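You operate a simulated robot arm through the tools that you are given. There is no shell and no other tool.

You run a simulated robot arm. Do the job below in one go: nothing can be reset, and whatever is moved stays where it is left.

Task
Form one thin sheet, shaking the mould both ways.
Fine: dip once, shake to and fro and side to side, then toss off the water; leave the flat sticks, catches, stirrer and white drain plug as they are.

The check looks at the end state, three seconds after you hand in, the way a careful person would. Anything else that was tipped, shoved, dropped, spilled or broken makes it a failure. Flat cloth is picked up by pressing the open fingertips on it (5 to 10 N) and closing them slowly along it; thin cloth reads only 2 to 8 mm in the jaws.

Robot
A 6-joint arm with a two-finger gripper, fixed in place. Base frame: the origin is at the foot of the arm, x ahead of it, y to its left, z up. Units: mm, rad, N and s.
Its first joint turns from -2.897 to 2.897 rad. Payload 2.45 kg.
The TCP is the grasp point between the finger pads, 20 mm short of the fingertips. In the tool frame z runs along the fingers and y along their closing line. Largest opening 140 mm; the body of the gripper starts 168 mm behind the TCP.
Orientation is told as [roll, pitch, yaw] about the base's x, y, z axes, in that order, counted from this pose: with the fingers straight down and closing along the base's y, the tool's x points along the base's -x, its y along +y and its z along -z.

Tools
- The arm moves only by the tool apply_moves. Its argument "plan" is a list that holds one entry, the list of rows, each a list of 7 numbers: the shift along the base's x, y, z in units of 300 mm (1.0 is 300 mm), then the turn, a rotation vector about the base's x, y, z in units of 45 degrees (1.0 is 45 degrees), then the gripper command, from -1 (fully open) to 1 (shut), values between in proportion. In form: [[[tx, ty, tz, rx, ry, rz, grip], ...]]. A call has 1 to 20 rows; each row is the pose to reach, as a shift and turn from the pose commanded when the call began. A call with a number of a shift or a turn outside -1 to 1 is refused whole. Rows are played at 5 a second. More than 50 mm and 0.15 rad between two rows, or a gripper value outside its range, and nothing of the call is played. Where a pose cannot be reached the arm comes as near as it can. A force on the tool above 40 N (or 10 N above the force at the start of the call, whichever is more), or a blocked arm, ends the call early, and 0.2 s more pass. Each finger travels about 45 mm/s and halts on what it meets, pressing with about 44 N; the grip force reading is that of the motor and also rises with nothing between the fingers. The clock runs only during rows and for 0.2 s after the last one: add rows that repeat a pose to give the fingers time. It gives the time, the measured TCP pose, the force on the tool (base axes), the opening and the grip force at its end, in the units of the frame above (readings bear some noise), with the torque about the TCP (base axes, N m) and any sound that the robot's microphone picked up, and new pictures: "views" is both (left out), scene, wrist or none.
- Cameras (640 x 400 px; columns grow to the right, rows downward): "scene" is fixed at [48.6, 650.4, 1557.7]; the picture's right is [-0.10, 0.99, 0.00], its down [0.46, 0.05, -0.89] and it looks along [-0.88, -0.09, -0.46] (base axes); focal length 214 px, centre (320, 200). "wrist" rides on the gripper at [78, 11, -209] in the tool frame; the picture's right is [-0.14, 0.99, 0.00], its down [-0.92, -0.13, -0.37] and it looks along [-0.36, -0.05, 0.93] (tool axes); focal length 280 px, centre (320, 200).
- measure_at(camera, pixels): for up to 12 pixels [column, row] of the newest picture of that camera ("zoom" is the newest enlarged one), the place [x, y, z] in the base frame of the surface seen there, good to about 3 mm. No time passes.
- inspect(camera, box): a new picture of the part [left, top, right, bottom] of that camera's present view, enlarged. No time passes.
- job_done(): hands the job in; it is judged then, once.

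Leave the gripper open and the arm clear of the work at the hand-in unless told otherwise.

The tools are called after "Emit:" as a command line: name --argument value ..., lists and objects as JSON in quotes. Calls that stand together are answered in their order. apply_moves: Moves the arm, as the interface text tells. Its arguments: {"type":"object","properties":{"plan":{"type":"array","items":{"type":"array","items":{"type":"array","items":{"type":"number"}}}},"views":{"type":"string","enum":["both","scene","wrist","none"]}},"required":["plan"]} The other tools are called the same way: measure_at (camera, pixels) gives the place of the surface under pixels of a picture; inspect (camera, box) takes an enlarged picture of a part of a camera's view; job_done () hands the job in.

At the start:

```text
t: 0.0
eef_pos: [657.5, 221.4, 1293.2]
ee_rot: [-0.001, 0.001, 0.001]
force: [-0.4, 0.5, -0.9]
wrist_torque: [-0.01, -0.03, 0.0]
opening: 140.1
grip_force: 0.0
```

scene: 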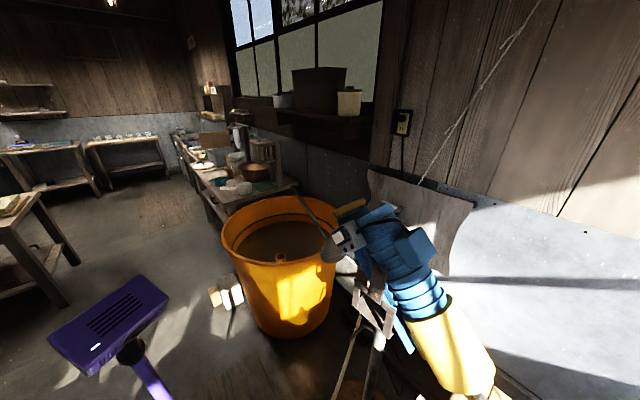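
wrist: 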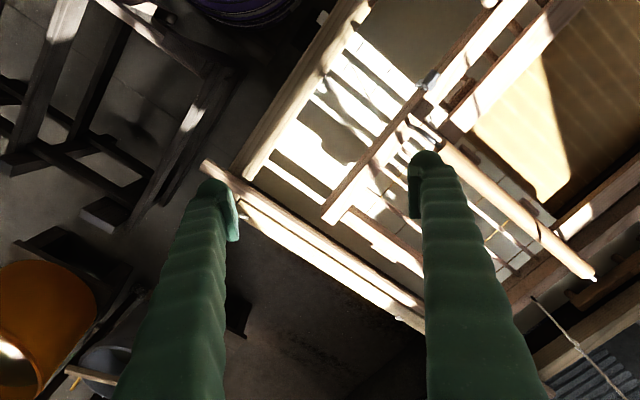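

The scene picture looks towards -x: it shows an orange vat, a purple object and a blue-and-yellow thing that may be the arm. The wrist picture shows a wooden frame or mould under the fingers. Before moving, I'll enlarge both views and measure some places.

Emit:
inspect --camera "wrist" --box '[200, 0, 640, 275]'

Emit:
inspect --camera "scene" --box '[180, 150, 520, 400]'

Emit:
measure_at --camera "wrist" --pixels '[[40, 320], [100, 390], [230, 20], [212, 170], [340, 215], [425, 320], [430, 80], [445, 150], [590, 275], [520, 110], [560, 200], [370, 20]]'

Emit:
measure_at --camera "scene" --pixels '[[280, 240], [290, 300], [225, 240], [330, 245], [265, 205], [100, 320], [375, 280], [400, 245], [230, 290], [340, 210], [420, 190], [450, 350]]'

```text
1.45 times, centred on (420, 138) of wrist
```

zoom: 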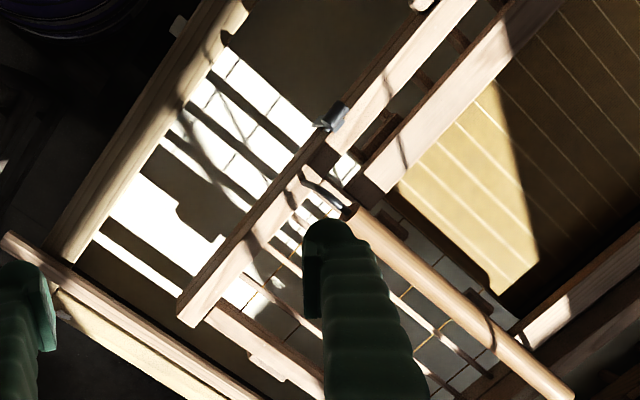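

```text
1.60 times, centred on (350, 275) of scene
```

zoom: 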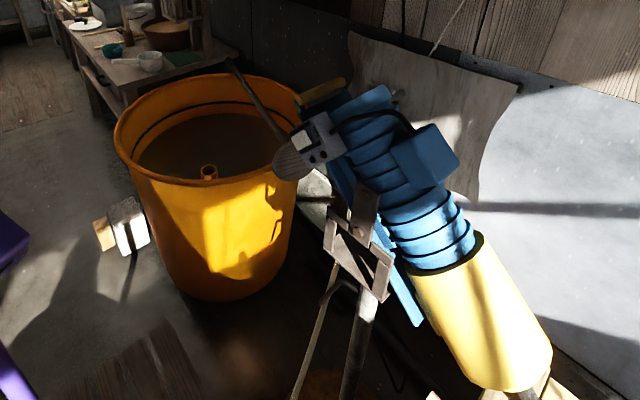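

```text
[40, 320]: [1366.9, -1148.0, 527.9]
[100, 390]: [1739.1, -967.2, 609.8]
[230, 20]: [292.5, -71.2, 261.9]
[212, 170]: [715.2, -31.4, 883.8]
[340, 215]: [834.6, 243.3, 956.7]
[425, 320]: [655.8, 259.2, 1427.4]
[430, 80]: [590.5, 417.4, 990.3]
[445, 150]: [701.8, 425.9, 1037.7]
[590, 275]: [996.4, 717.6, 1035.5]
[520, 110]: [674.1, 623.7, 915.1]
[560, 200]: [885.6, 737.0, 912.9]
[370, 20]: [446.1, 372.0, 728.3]
```

```text
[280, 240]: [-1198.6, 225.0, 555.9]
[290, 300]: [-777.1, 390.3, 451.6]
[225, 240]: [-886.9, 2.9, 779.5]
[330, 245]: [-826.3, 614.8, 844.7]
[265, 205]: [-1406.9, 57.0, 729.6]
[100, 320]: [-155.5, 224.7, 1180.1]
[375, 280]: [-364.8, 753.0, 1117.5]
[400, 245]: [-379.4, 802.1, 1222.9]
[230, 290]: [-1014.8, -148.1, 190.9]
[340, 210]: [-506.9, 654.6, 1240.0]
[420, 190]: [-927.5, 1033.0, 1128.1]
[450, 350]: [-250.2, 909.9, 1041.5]
```

I can't tell the parts apart yet. I'll enlarge smaller pieces of the wrist view to find the vat, the mould, the sticks and the plug.

Emit:
inspect --camera "wrist" --box '[380, 0, 640, 162]'

Emit:
inspect --camera "wrist" --box '[200, 0, 460, 162]'

Emit:
inspect --camera "wrist" --box '[380, 120, 640, 400]'

Emit:
inspect --camera "wrist" --box '[0, 0, 260, 400]'

Emit:
inspect --camera "wrist" --box '[190, 140, 450, 400]'

```text
2.46 times, centred on (510, 81) of wrist
```

zoom: 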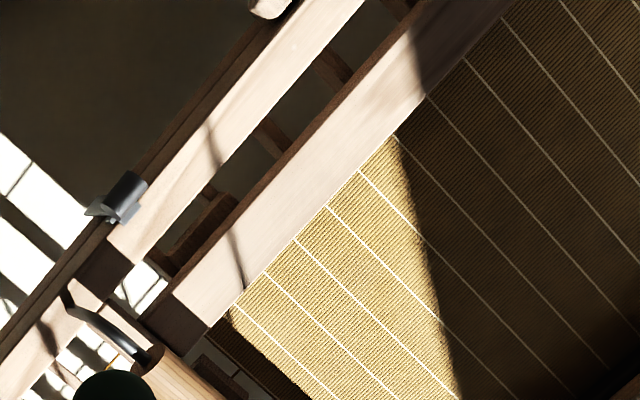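

```text
2.46 times, centred on (330, 81) of wrist
```

zoom: 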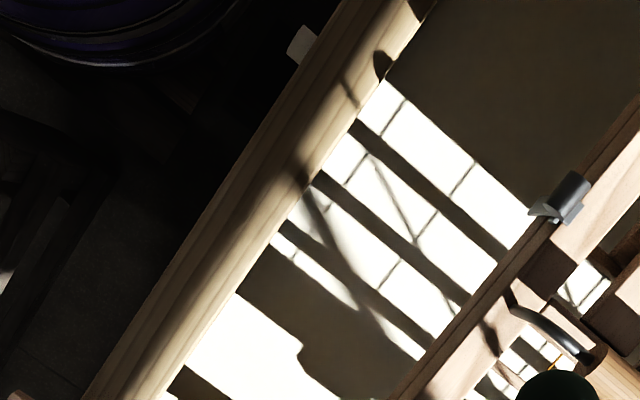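

```text
1.43 times, centred on (510, 260) of wrist
```

zoom: 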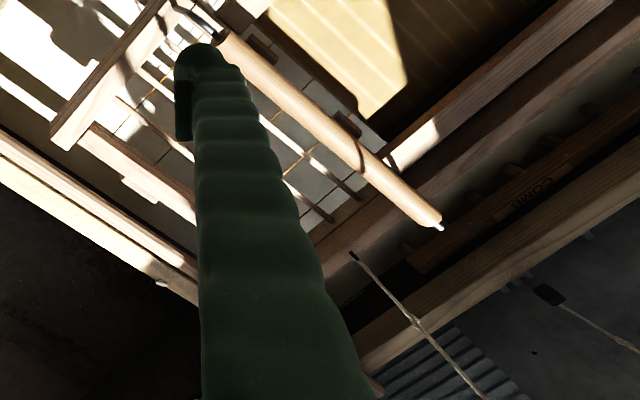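

```text
1.00 times, centred on (130, 200) of wrist (not enlarged: the box is as wide or as high as the picture)
```

zoom: 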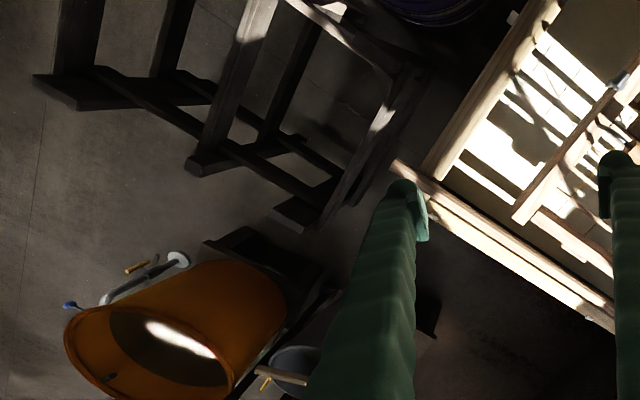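

```text
1.54 times, centred on (320, 270) of wrist
```

zoom: 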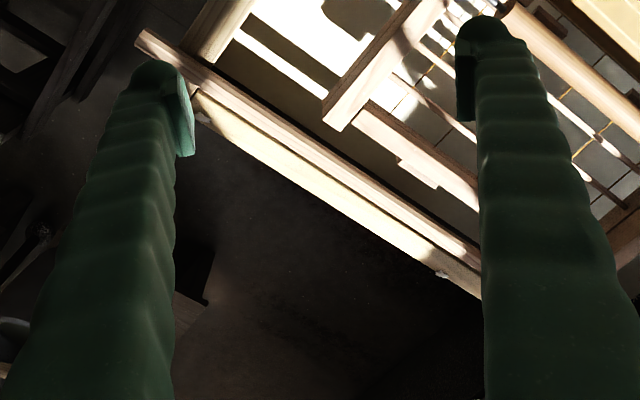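

The mould seems to be the framed bamboo screen at the right, around (560,100). A round bar runs from (445,150) to (590,275), there's a grey catch at (430,80), and a cord at (540,300)-(620,395). I'll measure these before moving over for a better look.

Emit:
measure_at --camera "wrist" --pixels '[[538, 300], [570, 335], [600, 370], [620, 392], [620, 20], [600, 150], [500, 60], [545, 40], [440, 65], [490, 20], [400, 20], [300, 150]]'

Emit:
measure_at --camera "wrist" --pixels '[[460, 160], [500, 200], [550, 245], [425, 117], [415, 140], [330, 210], [350, 215], [380, 240], [300, 225], [250, 170], [330, 60], [600, 235]]'

Emit:
measure_at --camera "wrist" --pixels '[[620, 300], [580, 310], [630, 250], [560, 290], [500, 345], [40, 30], [260, 10], [320, 18], [480, 180], [410, 200], [370, 130], [350, 160]]'

```text
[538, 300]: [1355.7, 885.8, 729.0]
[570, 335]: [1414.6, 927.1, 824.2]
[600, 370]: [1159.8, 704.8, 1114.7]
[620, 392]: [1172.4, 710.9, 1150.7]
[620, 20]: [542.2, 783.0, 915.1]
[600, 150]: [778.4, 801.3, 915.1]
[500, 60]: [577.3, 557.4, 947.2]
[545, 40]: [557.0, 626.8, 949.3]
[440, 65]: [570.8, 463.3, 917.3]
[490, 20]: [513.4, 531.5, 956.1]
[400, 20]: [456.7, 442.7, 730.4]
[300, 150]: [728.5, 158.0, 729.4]
```

```text
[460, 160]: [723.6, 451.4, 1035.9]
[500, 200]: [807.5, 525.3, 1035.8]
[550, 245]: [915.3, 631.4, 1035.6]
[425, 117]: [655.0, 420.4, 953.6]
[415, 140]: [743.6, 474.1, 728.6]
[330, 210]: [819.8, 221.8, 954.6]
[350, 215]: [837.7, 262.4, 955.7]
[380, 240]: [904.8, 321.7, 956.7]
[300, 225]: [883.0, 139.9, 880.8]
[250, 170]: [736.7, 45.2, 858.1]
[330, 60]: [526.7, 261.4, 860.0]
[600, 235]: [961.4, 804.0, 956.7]
```

```text
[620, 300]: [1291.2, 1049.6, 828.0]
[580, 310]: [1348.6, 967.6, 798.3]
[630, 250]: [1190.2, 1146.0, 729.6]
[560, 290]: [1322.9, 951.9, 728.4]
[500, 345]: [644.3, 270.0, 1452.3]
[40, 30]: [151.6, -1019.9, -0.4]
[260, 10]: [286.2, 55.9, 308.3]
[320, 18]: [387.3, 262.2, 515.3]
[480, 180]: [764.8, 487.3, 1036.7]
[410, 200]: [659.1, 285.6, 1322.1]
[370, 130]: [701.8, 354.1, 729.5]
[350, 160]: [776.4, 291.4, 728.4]
```

Readings so far: water around z≈729, vat rim ≈860, frame top ≈950, round bar ≈1036 and screen ≈915. I'll raise the hand and swing it left and back through empty air, so the camera looks down on the whole mould.

Emit:
apply_moves --plan '[[[-0.05, 0.125, 0.04, 0, 0, 0, -1], [-0.1, 0.25, 0.08, 0, 0, 0, -1], [-0.15, 0.375, 0.12, 0, 0, 0, -1], [-0.2, 0.5, 0.16, 0, 0, 0, -1], [-0.25, 0.625, 0.2, 0, 0, 0, -1], [-0.3, 0.75, 0.24, 0, 0, 0, -1], [-0.35, 0.875, 0.28, 0, 0, 0, -1], [-0.4, 1.0, 0.32, 0, 0, 0, -1]]]' --views "both"

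```text
t: 1.8
eef_pos: [521.2, 482.3, 1333.4]
ee_rot: [0.0, 0.0, -0.002]
force: [1.9, 0.3, -0.2]
wrist_torque: [-0.04, 0.17, -0.01]
opening: 140.0
grip_force: 0.1
out of reach, approached as far as the arm can: row 5, 6, 7, 8
```

scene: 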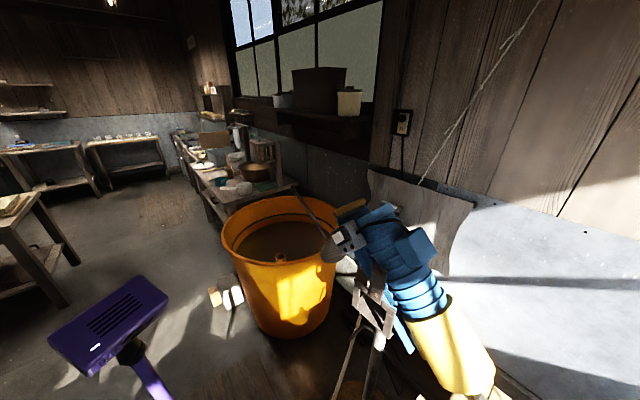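
wrist: 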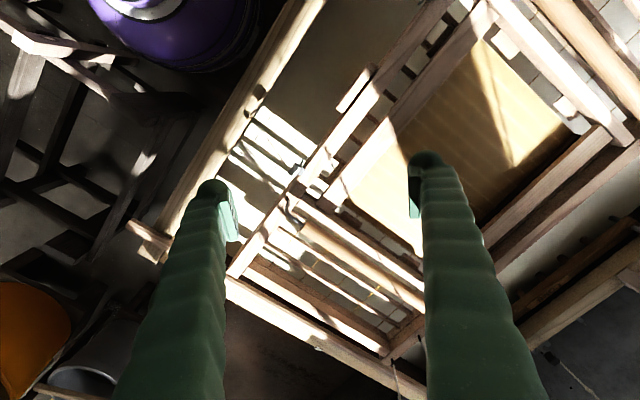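

The hand stopped at the limit of its reach, at [521,482,1333], and the view is better. I'll enlarge the mould and the area around it.

Emit:
inspect --camera "wrist" --box '[220, 0, 640, 262]'

Emit:
inspect --camera "wrist" --box '[220, 140, 440, 400]'

Emit:
inspect --camera "wrist" --box '[430, 0, 640, 200]'

Emit:
inspect --camera "wrist" --box '[280, 40, 440, 220]'

```text
1.52 times, centred on (430, 131) of wrist
```

zoom: 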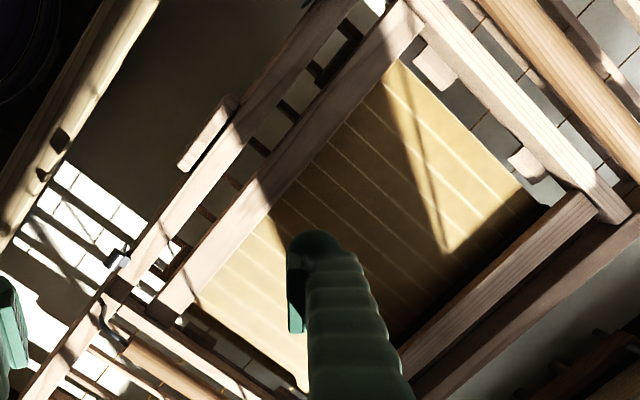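

```text
1.54 times, centred on (330, 270) of wrist
```

zoom: 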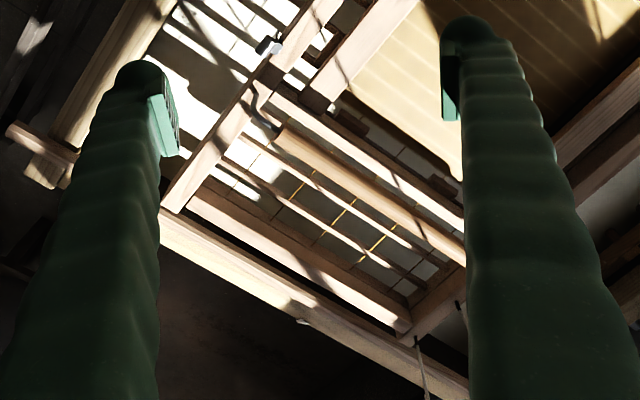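

```text
2.00 times, centred on (535, 100) of wrist
```

zoom: 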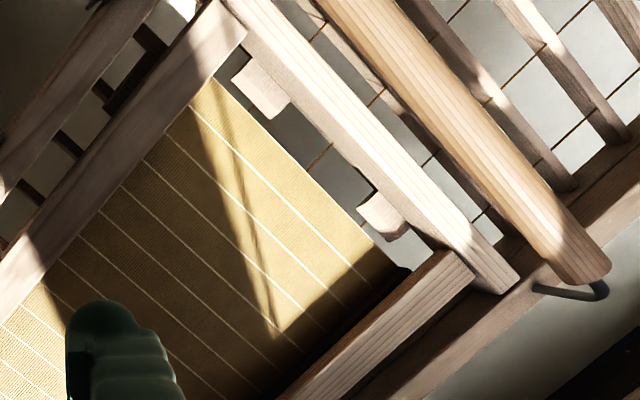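

```text
2.22 times, centred on (360, 130) of wrist
```

zoom: 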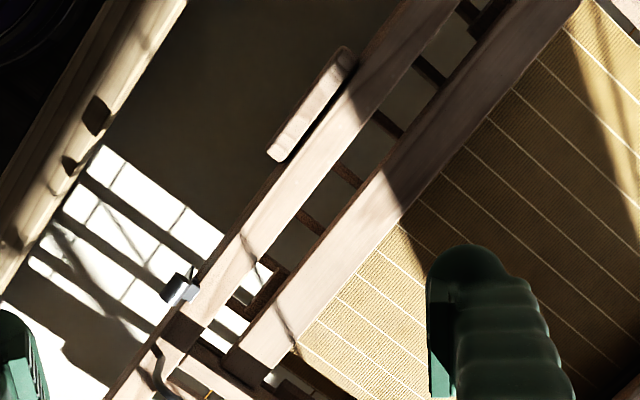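

The mould looks like an inner frame holding the bamboo screen, sitting on an outer ribbed frame, with a round bar on a metal bracket at each end. I'll measure the geometry, starting with the upper right and then the left.

Emit:
inspect --camera "wrist" --box '[430, 0, 640, 200]'

Emit:
measure_at --camera "zoom" --pixels '[[340, 10], [400, 70], [480, 160], [570, 255], [600, 290], [560, 290], [330, 100], [500, 275], [440, 265], [265, 80], [390, 215], [230, 10]]'

Emit:
measure_at --camera "zoom" --pixels '[[120, 160], [30, 250], [380, 320], [450, 330], [530, 270], [540, 150], [510, 20], [620, 170], [50, 100], [150, 50], [220, 150], [500, 350]]'

Emit:
measure_at --camera "wrist" --pixels '[[304, 228], [320, 236], [360, 262], [400, 290], [300, 205], [312, 188], [297, 172], [330, 130], [390, 130], [355, 85], [255, 100], [240, 265]]'

Emit:
measure_at --camera "wrist" --pixels '[[300, 315], [380, 345], [400, 340], [280, 275], [320, 310], [250, 285], [145, 235], [210, 170], [350, 235], [400, 265], [395, 375], [375, 240]]'

```text
2.00 times, centred on (535, 100) of wrist
```

zoom: 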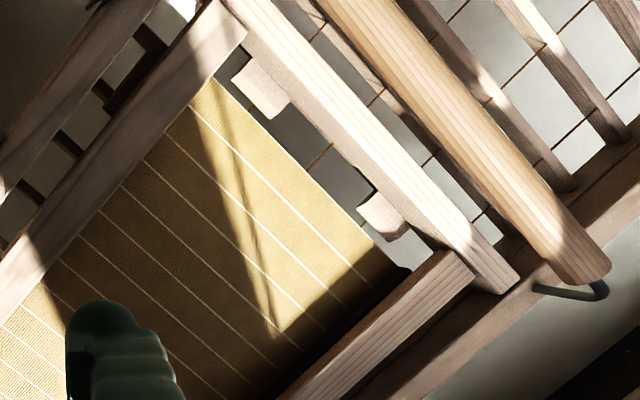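

```text
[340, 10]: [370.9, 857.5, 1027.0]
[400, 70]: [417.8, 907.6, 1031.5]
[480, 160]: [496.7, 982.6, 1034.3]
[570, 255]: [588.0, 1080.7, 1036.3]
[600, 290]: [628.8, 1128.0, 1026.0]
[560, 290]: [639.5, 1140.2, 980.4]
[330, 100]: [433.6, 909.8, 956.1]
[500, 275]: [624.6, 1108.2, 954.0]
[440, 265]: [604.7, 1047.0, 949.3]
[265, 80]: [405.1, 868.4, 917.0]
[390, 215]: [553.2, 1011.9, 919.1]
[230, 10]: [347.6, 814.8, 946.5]
```

```text
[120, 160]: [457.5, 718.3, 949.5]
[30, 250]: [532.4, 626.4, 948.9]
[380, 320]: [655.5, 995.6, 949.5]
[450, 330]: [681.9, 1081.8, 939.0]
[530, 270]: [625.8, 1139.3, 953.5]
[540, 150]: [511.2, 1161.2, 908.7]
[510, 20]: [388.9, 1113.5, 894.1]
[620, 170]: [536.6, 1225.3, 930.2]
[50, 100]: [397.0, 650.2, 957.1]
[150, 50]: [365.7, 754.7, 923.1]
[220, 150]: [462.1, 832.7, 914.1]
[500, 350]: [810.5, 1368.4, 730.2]
```

```text
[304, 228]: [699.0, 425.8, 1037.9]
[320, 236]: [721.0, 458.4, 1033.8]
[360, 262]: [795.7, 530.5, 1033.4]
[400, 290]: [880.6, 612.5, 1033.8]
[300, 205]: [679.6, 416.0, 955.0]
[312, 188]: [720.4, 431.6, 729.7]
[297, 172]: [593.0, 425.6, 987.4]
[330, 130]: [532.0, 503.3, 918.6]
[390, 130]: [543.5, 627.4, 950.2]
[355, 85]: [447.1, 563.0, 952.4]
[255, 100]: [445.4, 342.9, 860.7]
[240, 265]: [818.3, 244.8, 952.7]
```

```text
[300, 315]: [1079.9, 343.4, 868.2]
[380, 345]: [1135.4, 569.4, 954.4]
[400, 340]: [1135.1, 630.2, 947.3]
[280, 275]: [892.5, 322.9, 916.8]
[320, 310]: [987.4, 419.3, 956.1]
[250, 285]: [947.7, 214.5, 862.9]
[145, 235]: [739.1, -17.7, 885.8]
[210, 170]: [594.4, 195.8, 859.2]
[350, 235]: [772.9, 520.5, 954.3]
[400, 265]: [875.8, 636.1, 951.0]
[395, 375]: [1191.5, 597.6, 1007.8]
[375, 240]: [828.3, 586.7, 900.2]
```

Taking u as the diagonal (0.7,0.7) and v as (-0.7,0.7), a large ribbed frame has its top at z≈955. Round bars are hooked onto its long sides, and a cord rises near its corner at about [1191,598,1008]. The smaller framed screen sits inside it. I need to see how the frame is hung, so I'll draw back a little and turn the hand 45° to line up with the vat.

Emit:
apply_moves --plan '[[[-0.03, -0.03, -0.03, 0, 0, 0.125, -1], [-0.06, -0.06, -0.06, 0, 0, 0.25, -1], [-0.09, -0.09, -0.09, 0, 0, 0.375, -1], [-0.12, -0.12, -0.12, 0, 0, 0.5, -1], [-0.15, -0.15, -0.15, 0, 0, 0.625, -1], [-0.18, -0.18, -0.18, 0, 0, 0.75, -1], [-0.2, -0.22, -0.21, 0, 0, 0.875, -1], [-0.2, -0.25, -0.23, 0, 0, 1.0, -1], [-0.2, -0.25, -0.23, 0, 0, 1.0, -1]]]' --views "wrist"

```text
t: 3.8
eef_pos: [457.3, 407.0, 1262.7]
ee_rot: [0.001, 0.0, 0.787]
force: [-0.2, -1.3, -0.6]
wrist_torque: [-0.01, -0.01, -0.02]
opening: 140.0
grip_force: 0.1
```

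wrist: 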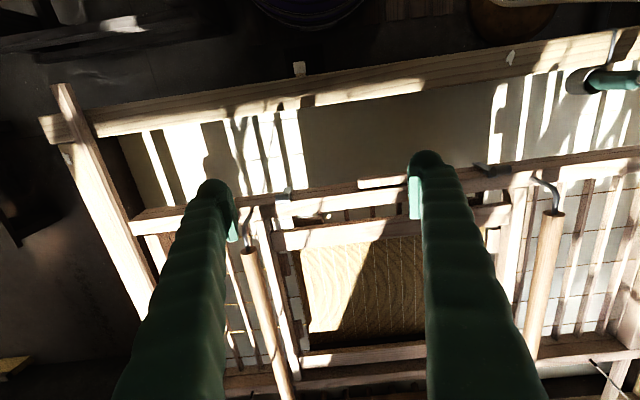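

The picture is now aligned with the vat, with two round handle bars at (255,270) and (555,270) and the screen between them. Next I'll tilt the hand up about 40° to see the cords and the far side.

Emit:
apply_moves --plan '[[[0, 0, 0, 0.105, -0.105, 0, -1], [0, 0, 0, 0.21, -0.21, 0, -1], [0, 0, 0, 0.315, -0.315, 0, -1], [0, 0, 0, 0.42, -0.42, 0, -1], [0, 0, 0, 0.525, -0.525, 0, -1], [0, 0, 0, 0.63, -0.63, 0, -1], [0, 0, 0, 0.63, -0.63, 0, -1]]]' --views "wrist"

```text
t: 5.4
eef_pos: [459.0, 406.8, 1263.8]
ee_rot: [0.0, -0.702, 0.786]
force: [0.3, -0.4, 0.0]
wrist_torque: [0.02, 0.01, -0.02]
opening: 140.1
grip_force: 0.1
```

wrist: 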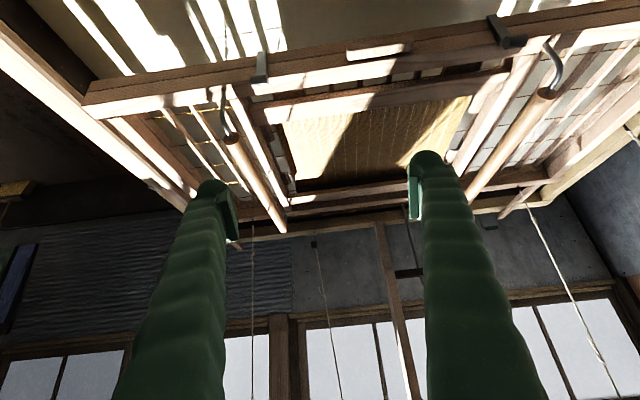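

Several cords run down to the frame at columns ~250, 325 and 530-620. I'll enlarge these to see where each one ends.

Emit:
inspect --camera "wrist" --box '[200, 20, 440, 250]'

Emit:
inspect --camera "wrist" --box '[420, 0, 640, 220]'

Emit:
inspect --camera "wrist" --box '[200, 180, 440, 400]'

Emit:
inspect --camera "wrist" --box '[0, 0, 240, 240]'

Emit:
inspect --camera "wrist" --box '[440, 100, 640, 400]'

```text
1.74 times, centred on (320, 135) of wrist
```

zoom: 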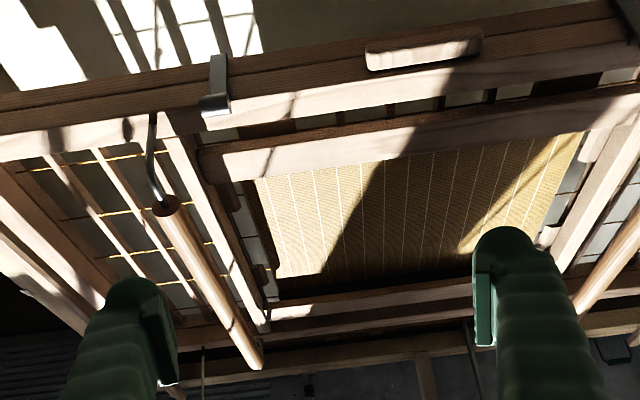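

```text
1.82 times, centred on (530, 110) of wrist
```

zoom: 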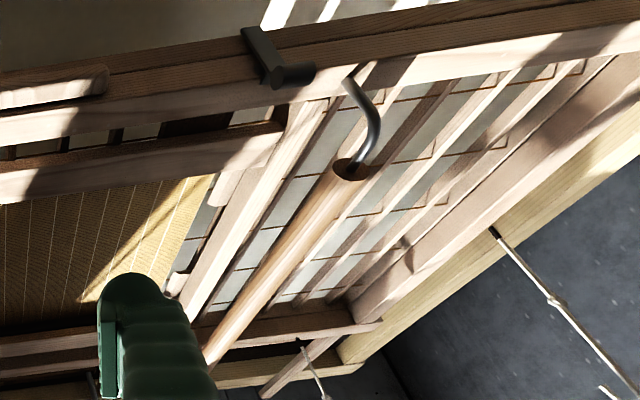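

```text
1.82 times, centred on (320, 290) of wrist
```

zoom: 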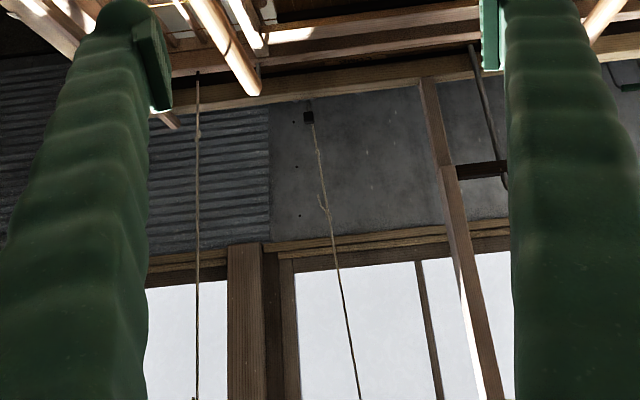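

```text
1.67 times, centred on (120, 120) of wrist
```

zoom: 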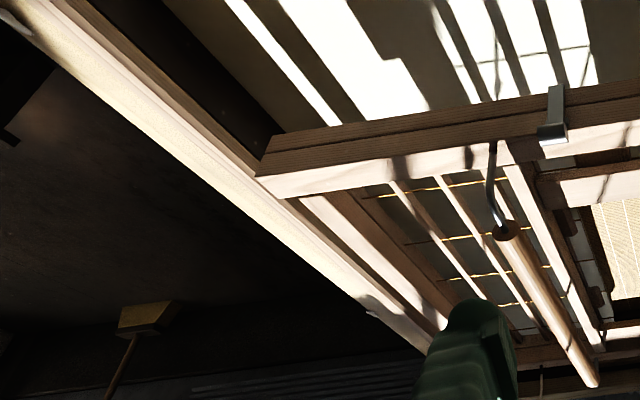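

```text
1.33 times, centred on (540, 250) of wrist
```

zoom: 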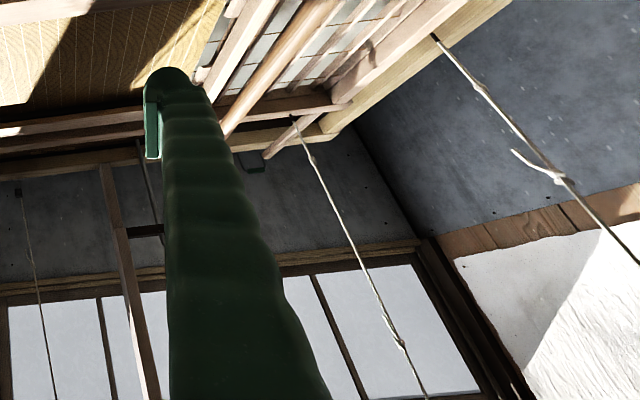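

The frame hangs from cords at its far side, and each bar is fixed to the frame's near beam by a bent black hook. Next I'll tilt back down and go nearer to the left bar's near end to see how the pieces are joined.

Emit:
apply_moves --plan '[[[0.034, -0.043, 0, -0.105, 0.105, 0, -1], [0.068, -0.086, -0.02, -0.21, 0.21, 0, -1], [0.102, -0.129, -0.04, -0.315, 0.315, 0, -1], [0.136, -0.172, -0.06, -0.42, 0.42, 0, -1], [0.17, -0.215, -0.09, -0.525, 0.525, 0, -1], [0.203, -0.257, -0.113, -0.63, 0.63, 0, -1], [0.203, -0.257, -0.113, -0.63, 0.63, 0, -1]]]' --views "wrist"

```text
t: 7.0
eef_pos: [519.4, 330.5, 1231.0]
ee_rot: [0.001, 0.001, 0.785]
force: [-0.3, 0.0, 0.6]
wrist_torque: [0.02, -0.02, -0.01]
opening: 140.0
grip_force: 0.1
```

wrist: 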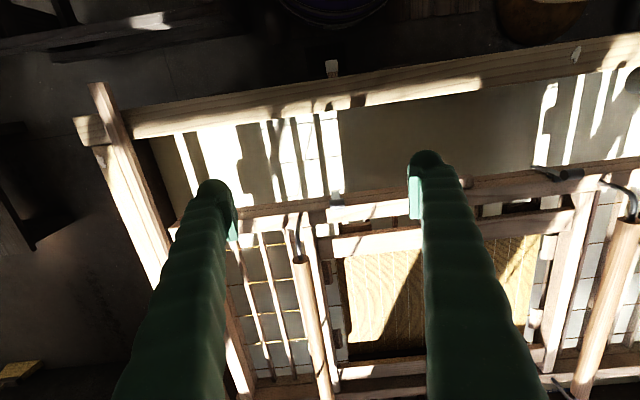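

Emit:
inspect --camera "wrist" --box '[225, 180, 425, 305]'

Emit:
inspect --camera "wrist" --box '[230, 275, 430, 400]'

Emit:
inspect --camera "wrist" --box '[460, 140, 640, 260]'

Emit:
inspect --camera "wrist" --box '[480, 250, 640, 400]'

```text
3.20 times, centred on (325, 242) of wrist
```

zoom: 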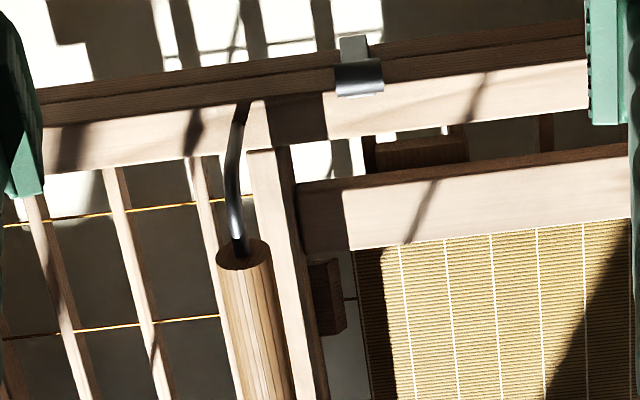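

```text
3.20 times, centred on (330, 338) of wrist
```

zoom: 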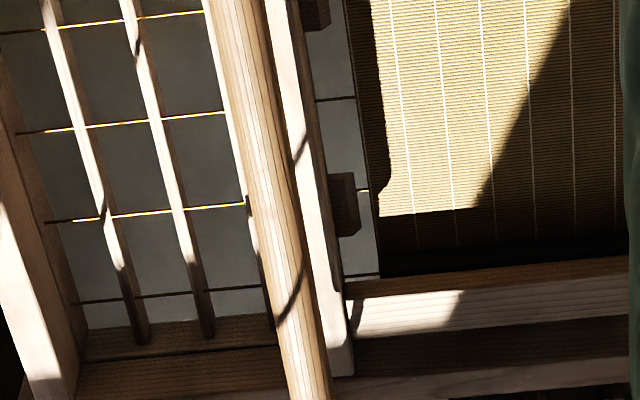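

```text
3.33 times, centred on (550, 200) of wrist
```

zoom: 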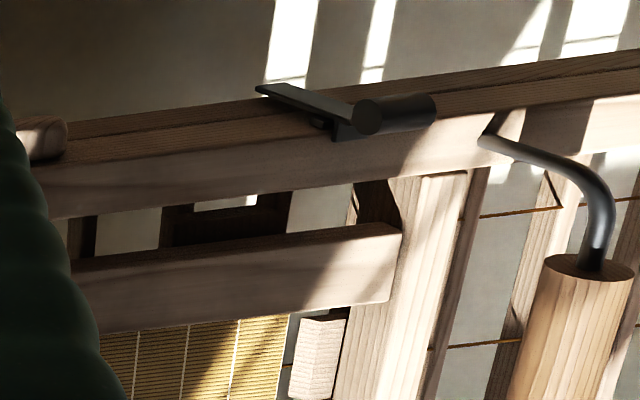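

```text
2.67 times, centred on (560, 325) of wrist
```

zoom: 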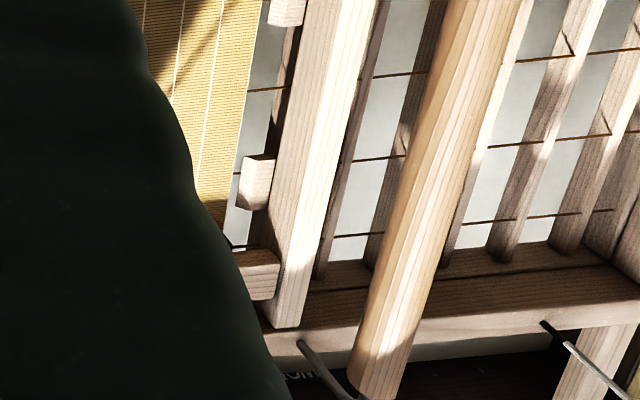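

The black hook at (300,215) ends in a bar about 30 mm thick. The grey catch at (337,205) clamps the two layers of the near beam. To find out what carries the frame, I'll back off a little and tilt up in two steps to follow the cords.

Emit:
apply_moves --plan '[[[-0.05, -0.02, -0.03, 0.1, -0.1, 0, -1], [-0.1, -0.04, -0.06, 0.2, -0.2, 0, -1], [-0.15, -0.06, -0.09, 0.3, -0.3, 0, -1], [-0.2, -0.08, -0.12, 0.4, -0.4, 0, -1], [-0.25, -0.1, -0.15, 0.5, -0.5, 0, -1], [-0.3, -0.1, -0.18, 0.6, -0.6, 0, -1], [-0.33, -0.1, -0.2, 0.7, -0.7, 0, -1], [-0.33, -0.1, -0.2, 0.7, -0.7, 0, -1]]]' --views "none"

Emit:
apply_moves --plan '[[[0, 0, 0, 0.1, -0.1, 0, -1], [0, 0, 0, 0.2, -0.2, 0, -1], [0, 0, 0, 0.3, -0.3, 0, -1], [0, 0, 0, 0.4, -0.4, 0, -1], [0, 0, 0, 0.4, -0.4, 0, -1]]]' --views "wrist"

```text
t: 8.8
eef_pos: [419.0, 301.4, 1169.5]
ee_rot: [0.001, -0.779, 0.785]
force: [-0.1, 0.1, 0.6]
wrist_torque: [-0.01, -0.02, 0.0]
opening: 140.1
grip_force: 0.0
```

```text
t: 10.0
eef_pos: [420.5, 299.4, 1170.5]
ee_rot: [0.001, -1.223, 0.787]
force: [-0.1, 0.5, 0.7]
wrist_torque: [-0.02, 0.02, 0.01]
opening: 139.8
grip_force: 0.0
```

wrist: 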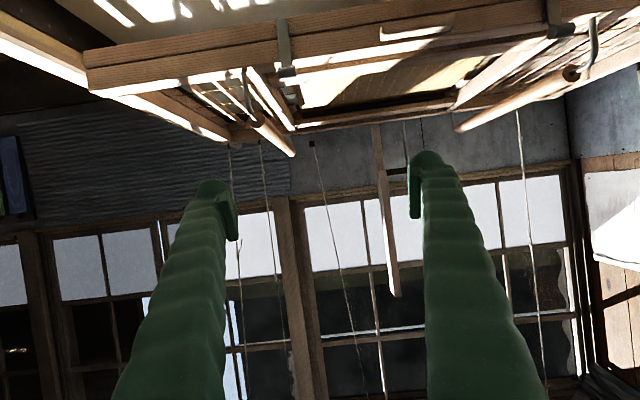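

This view is upside down, with upward at the bottom. I see cords at columns ~230-245, 262-290, 312-365 and 520-545, and I'll measure where they are and where they meet the frame.

Emit:
inspect --camera "wrist" --box '[60, 0, 340, 175]'

Emit:
inspect --camera "wrist" --box '[360, 0, 640, 175]'

Emit:
inspect --camera "wrist" --box '[210, 120, 410, 400]'

Emit:
measure_at --camera "wrist" --pixels '[[231, 165], [233, 182], [263, 160], [270, 220], [313, 145], [325, 210], [345, 300], [521, 130], [528, 200], [535, 290], [385, 180], [405, 135]]'

Emit:
measure_at --camera "wrist" --pixels '[[110, 60], [110, 78], [110, 88], [200, 50], [200, 72], [350, 40], [350, 60], [430, 60], [130, 20], [250, 10], [480, 40], [590, 40]]'

```text
2.29 times, centred on (200, 88) of wrist
```

zoom: 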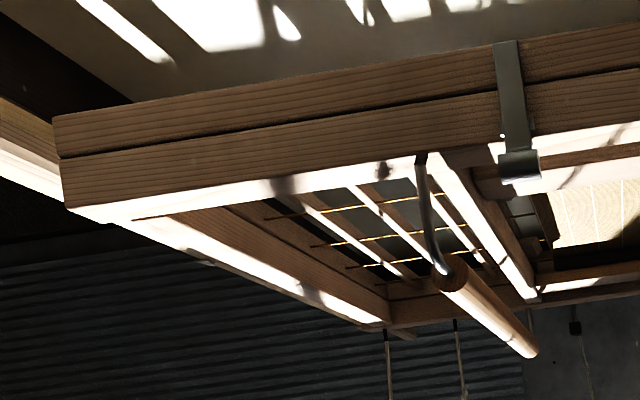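

```text
2.29 times, centred on (500, 88) of wrist
```

zoom: 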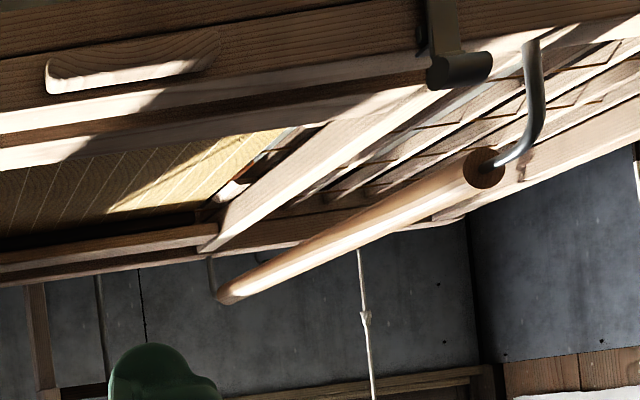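

```text
1.43 times, centred on (310, 260) of wrist
```

zoom: 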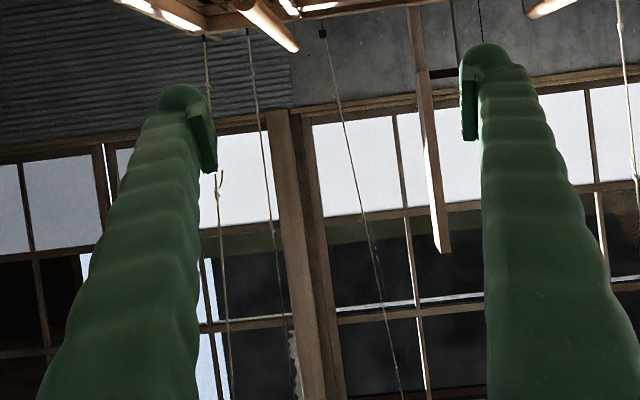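

```text
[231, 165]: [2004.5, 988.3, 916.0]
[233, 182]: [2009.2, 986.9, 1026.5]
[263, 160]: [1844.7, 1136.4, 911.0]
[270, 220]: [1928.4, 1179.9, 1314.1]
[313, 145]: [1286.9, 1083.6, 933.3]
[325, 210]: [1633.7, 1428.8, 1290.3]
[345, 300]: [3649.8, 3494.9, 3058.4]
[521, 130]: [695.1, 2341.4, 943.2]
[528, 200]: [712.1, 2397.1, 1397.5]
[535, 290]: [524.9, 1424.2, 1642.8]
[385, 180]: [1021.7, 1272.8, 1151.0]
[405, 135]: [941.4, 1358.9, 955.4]
```

```text
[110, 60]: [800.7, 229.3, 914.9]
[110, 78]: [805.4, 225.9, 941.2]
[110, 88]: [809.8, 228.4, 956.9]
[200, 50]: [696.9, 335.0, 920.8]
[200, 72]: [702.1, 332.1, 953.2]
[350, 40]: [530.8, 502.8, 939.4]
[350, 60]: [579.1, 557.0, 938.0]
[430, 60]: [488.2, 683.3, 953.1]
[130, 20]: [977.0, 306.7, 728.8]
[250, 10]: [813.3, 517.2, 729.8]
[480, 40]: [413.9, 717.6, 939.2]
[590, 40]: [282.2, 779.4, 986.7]
```

The frame is a two-layer keta: far-side cords meet it at u≈1265, the bars A and B stand on hooks, and metal straps act as catches on the near beam. A rounded wooden piece sits on the outside of the near beam at its middle, (415,30) in the picture, about [447,563,952]. I'll tilt back down and look at that piece and the right end from above.

Emit:
apply_moves --plan '[[[0, 0.06, 0, -0.1, 0.1, 0, -1], [0, 0.12, 0, -0.2, 0.2, 0, -1], [-0.01, 0.18, 0, -0.3, 0.3, 0, -1], [-0.02, 0.24, 0, -0.4, 0.4, 0, -1], [-0.03, 0.3, 0, -0.5, 0.5, 0, -1], [-0.05, 0.36, 0, -0.6, 0.6, 0, -1], [-0.07, 0.42, 0, -0.7, 0.7, 0, -1], [-0.07, 0.48, 0, -0.7, 0.7, 0, -1]]]' --views "none"

Emit:
apply_moves --plan '[[[0, 0.04, 0, -0.1, 0.1, 0, -1], [0, 0.08, 0, -0.2, 0.2, 0, -1], [0, 0.12, 0, -0.3, 0.3, 0, -1], [0, 0.12, 0, -0.4, 0.4, 0, -1], [0, 0.12, 0, -0.4, 0.4, 0, -1]]]' --views "wrist"

```text
t: 11.8
eef_pos: [399.6, 445.4, 1170.2]
ee_rot: [-0.001, -0.443, 0.785]
force: [-0.1, 0.7, -0.3]
wrist_torque: [0.03, 0.0, -0.01]
opening: 139.9
grip_force: 0.2
```

```text
t: 13.0
eef_pos: [399.1, 480.1, 1169.9]
ee_rot: [0.0, 0.002, 0.785]
force: [0.2, 0.0, 0.2]
wrist_torque: [0.01, 0.02, -0.01]
opening: 140.1
grip_force: 0.1
```

wrist: 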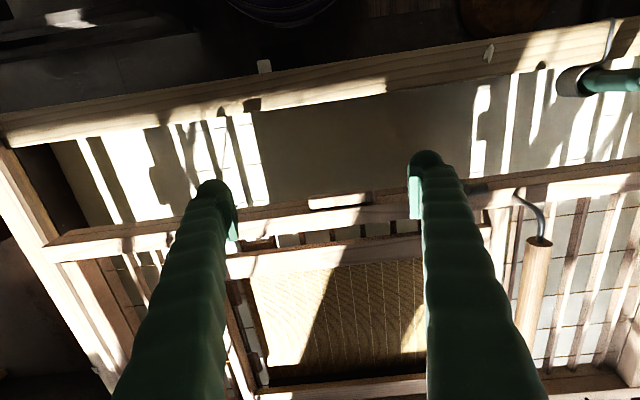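

Emit:
inspect --camera "wrist" --box '[235, 160, 415, 272]'

Emit:
inspect --camera "wrist" --box '[460, 20, 640, 132]'

Emit:
inspect --camera "wrist" --box '[235, 40, 415, 152]'

Emit:
inspect --camera "wrist" --box '[0, 80, 240, 400]'

Emit:
measure_at --camera "wrist" --pixels '[[312, 203], [340, 200], [368, 196], [340, 206], [340, 194], [340, 213], [340, 222], [600, 80], [575, 82], [611, 40], [488, 55], [265, 66]]'

```text
3.56 times, centred on (325, 216) of wrist
```

zoom: 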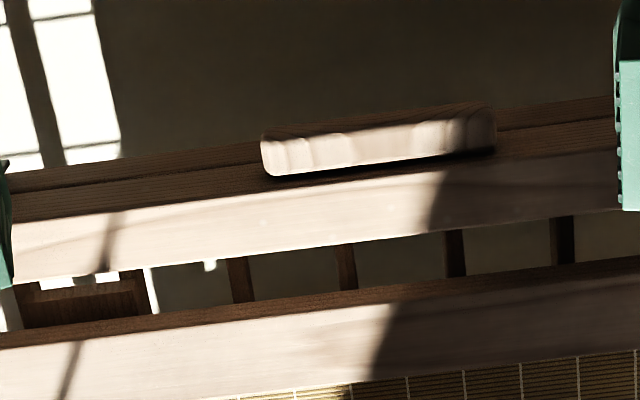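

```text
3.56 times, centred on (550, 76) of wrist
```

zoom: 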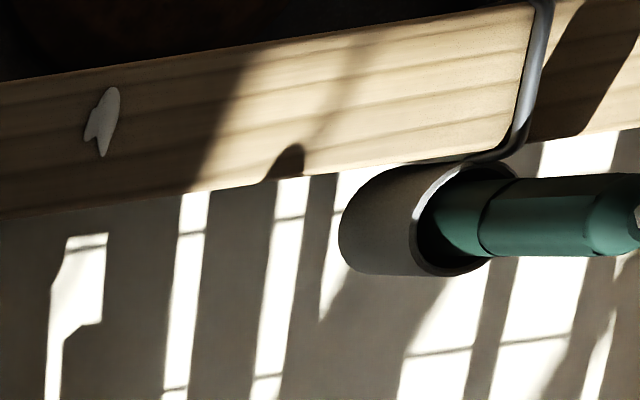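

```text
3.56 times, centred on (325, 96) of wrist
```

zoom: 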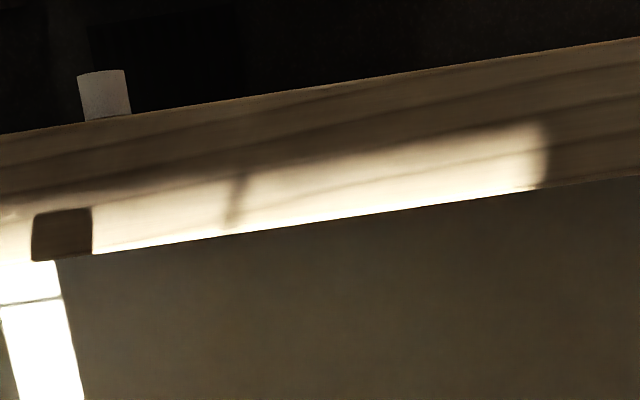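

```text
1.25 times, centred on (120, 240) of wrist
```

zoom: 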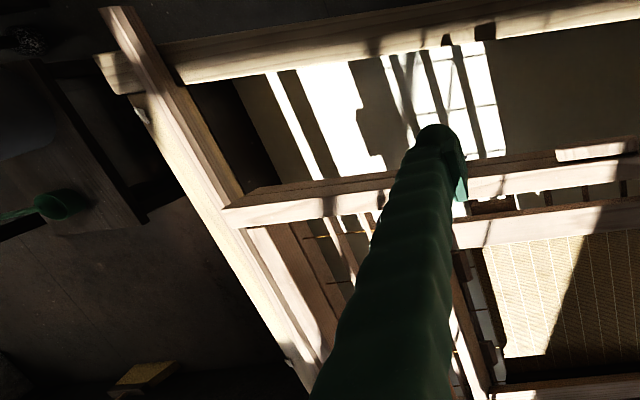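

```text
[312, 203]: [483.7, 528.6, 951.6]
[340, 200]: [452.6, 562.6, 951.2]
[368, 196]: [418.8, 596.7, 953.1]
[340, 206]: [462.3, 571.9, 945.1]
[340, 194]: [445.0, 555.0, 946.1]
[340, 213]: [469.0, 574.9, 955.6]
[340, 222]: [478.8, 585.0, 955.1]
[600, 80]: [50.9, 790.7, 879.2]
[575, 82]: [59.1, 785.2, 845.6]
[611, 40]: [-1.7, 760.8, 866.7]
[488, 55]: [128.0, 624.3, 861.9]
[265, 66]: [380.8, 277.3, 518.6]
```

The white plug is on the outside of the near wall at about [381,277,519], and a grey holder with a green tool hangs at about [51,791,879]. The wooden piece at (340,200) sits against the near beam from v≈32 to 126. Next I'll move right along the vat to see its right end and what holds the frame there.

Emit:
apply_moves --plan '[[[-0.1, 0.06, 0.02, 0, 0, 0, -1], [-0.2, 0.12, 0.04, 0, 0, 0, -1], [-0.3, 0.18, 0.06, 0, 0, 0, -1], [-0.4, 0.24, 0.08, 0, 0, 0, -1], [-0.5, 0.3, 0.1, 0, 0, 0, -1], [-0.6, 0.3, 0.1, 0, 0, 0, -1], [-0.7, 0.3, 0.1, 0, 0, 0, -1], [-0.7, 0.3, 0.1, 0, 0, 0, -1]]]' --views "both"

```text
t: 14.8
eef_pos: [190.2, 571.0, 1197.1]
ee_rot: [0.0, 0.001, 0.785]
force: [-0.3, 0.4, 0.2]
wrist_torque: [0.02, 0.02, 0.0]
opening: 140.1
grip_force: 0.1
```

scene: 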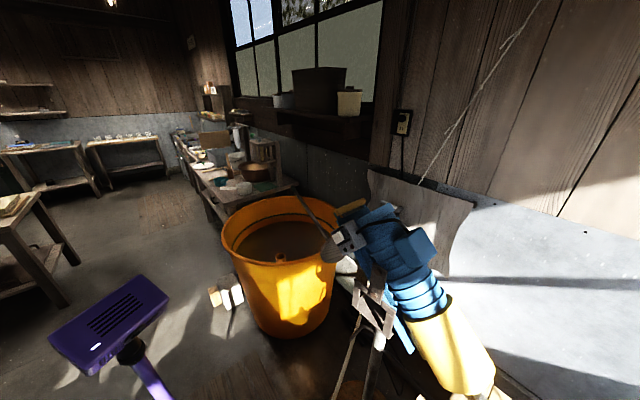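
wrist: 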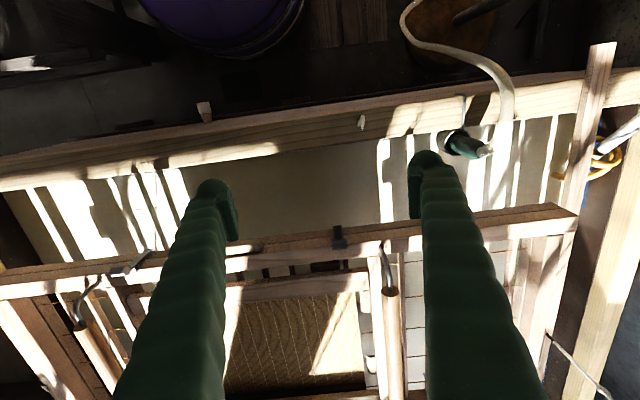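

Emit:
inspect --camera "wrist" --box '[400, 0, 640, 150]'

Emit:
inspect --camera "wrist" --box '[480, 180, 640, 400]'

Emit:
inspect --camera "wrist" --box '[0, 180, 220, 400]'

Emit:
inspect --camera "wrist" --box '[230, 180, 430, 400]'

Emit:
measure_at --camera "wrist" --pixels '[[575, 215], [565, 228], [550, 290], [590, 150], [600, 60], [620, 250], [575, 350], [600, 380], [530, 250], [460, 140], [485, 152], [500, 95]]'

```text
2.67 times, centred on (520, 75) of wrist
```

zoom: 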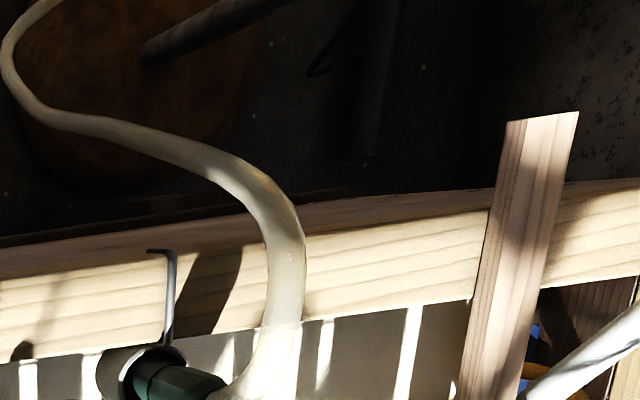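

```text
1.82 times, centred on (560, 290) of wrist
```

zoom: 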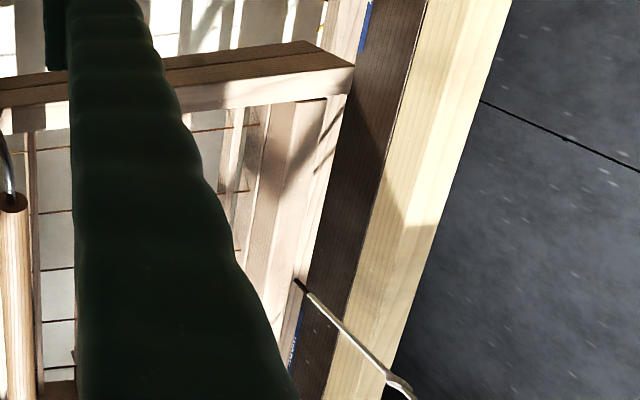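

```text
1.82 times, centred on (110, 290) of wrist
```

zoom: 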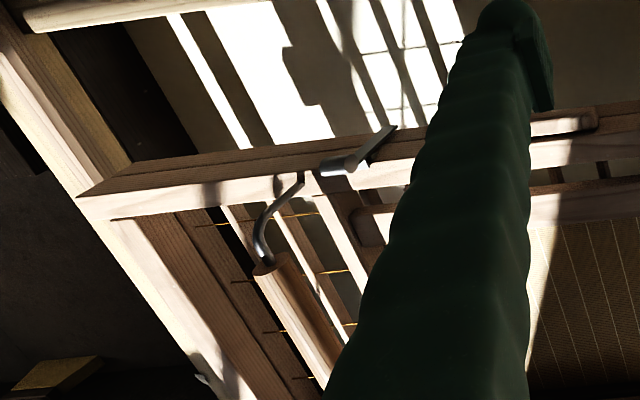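

```text
1.82 times, centred on (330, 290) of wrist
```

zoom: 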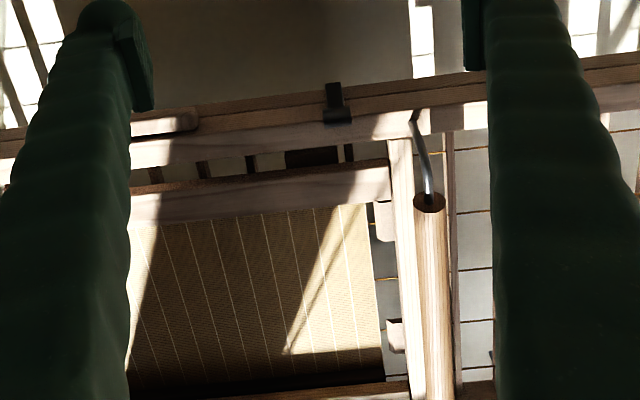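

```text
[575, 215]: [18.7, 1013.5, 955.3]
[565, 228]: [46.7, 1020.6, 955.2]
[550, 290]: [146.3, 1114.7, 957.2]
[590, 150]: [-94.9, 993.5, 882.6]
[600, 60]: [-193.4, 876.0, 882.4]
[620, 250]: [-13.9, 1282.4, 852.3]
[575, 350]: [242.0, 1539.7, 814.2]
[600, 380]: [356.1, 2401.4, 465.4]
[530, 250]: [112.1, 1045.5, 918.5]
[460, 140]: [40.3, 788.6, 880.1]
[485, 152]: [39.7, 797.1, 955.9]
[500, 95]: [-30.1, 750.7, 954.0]
```

The near-right corner is at u≈730, v≈703. Flat sticks lie across the vat rim near both ends, z≈884 at v≈-535 and v≈+765. The frame touches neither of them, so it may simply hang. I want a low, level look along the gap under the frame from in front of the vat, so I'll turn the hand level first and then lower it.

Emit:
apply_moves --plan '[[[0.06, -0.05, 0, 0.0885, -0.0885, 0, -1], [0.12, -0.1, 0, 0.177, -0.177, 0, -1], [0.18, -0.15, 0, 0.2655, -0.2655, 0, -1], [0.24, -0.2, 0, 0.354, -0.354, 0, -1], [0.3, -0.25, 0, 0.4425, -0.4425, 0, -1], [0.36, -0.3, 0, 0.531, -0.531, 0, -1], [0.42, -0.35, 0, 0.6195, -0.6195, 0, -1], [0.5, -0.397, 0, 0.7, -0.7, 0, -1], [0.5, -0.397, 0, 0.7, -0.7, 0, -1]]]' --views "none"

Emit:
apply_moves --plan '[[[0, 0, -0.05, 0.0885, -0.0885, 0, -1], [0, 0, -0.1, 0.177, -0.177, 0, -1], [0, 0, -0.15, 0.2655, -0.2655, 0, -1], [0, 0, -0.2, 0.354, -0.354, 0, -1], [0, 0, -0.25, 0.4425, -0.4425, 0, -1], [0, 0, -0.3, 0.531, -0.531, 0, -1], [0, 0, -0.3, 0.6195, -0.6195, 0, -1], [0, 0, -0.3, 0.707, -0.707, 0, -1], [0, 0, -0.3, 0.707, -0.707, 0, -1]]]' --views "wrist"

```text
t: 16.8
eef_pos: [340.2, 451.6, 1199.8]
ee_rot: [0.002, -0.777, 0.786]
force: [-0.3, 0.1, 0.3]
wrist_torque: [0.03, 0.02, 0.02]
opening: 139.9
grip_force: 0.2
```

```text
t: 18.8
eef_pos: [339.0, 449.9, 1109.5]
ee_rot: [0.077, -1.565, 0.708]
force: [-1.3, 0.0, 0.3]
wrist_torque: [-0.03, -0.04, 0.01]
opening: 140.1
grip_force: 0.1
```

wrist: 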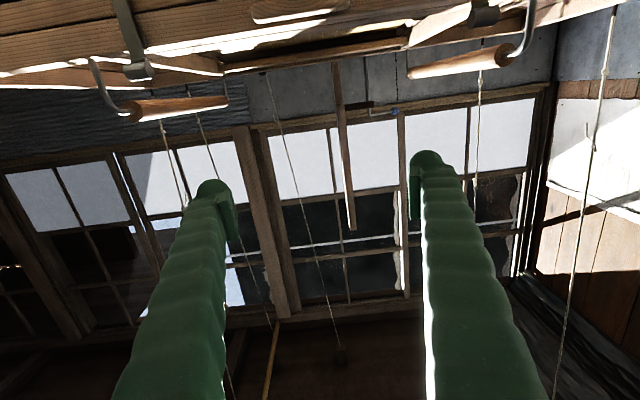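

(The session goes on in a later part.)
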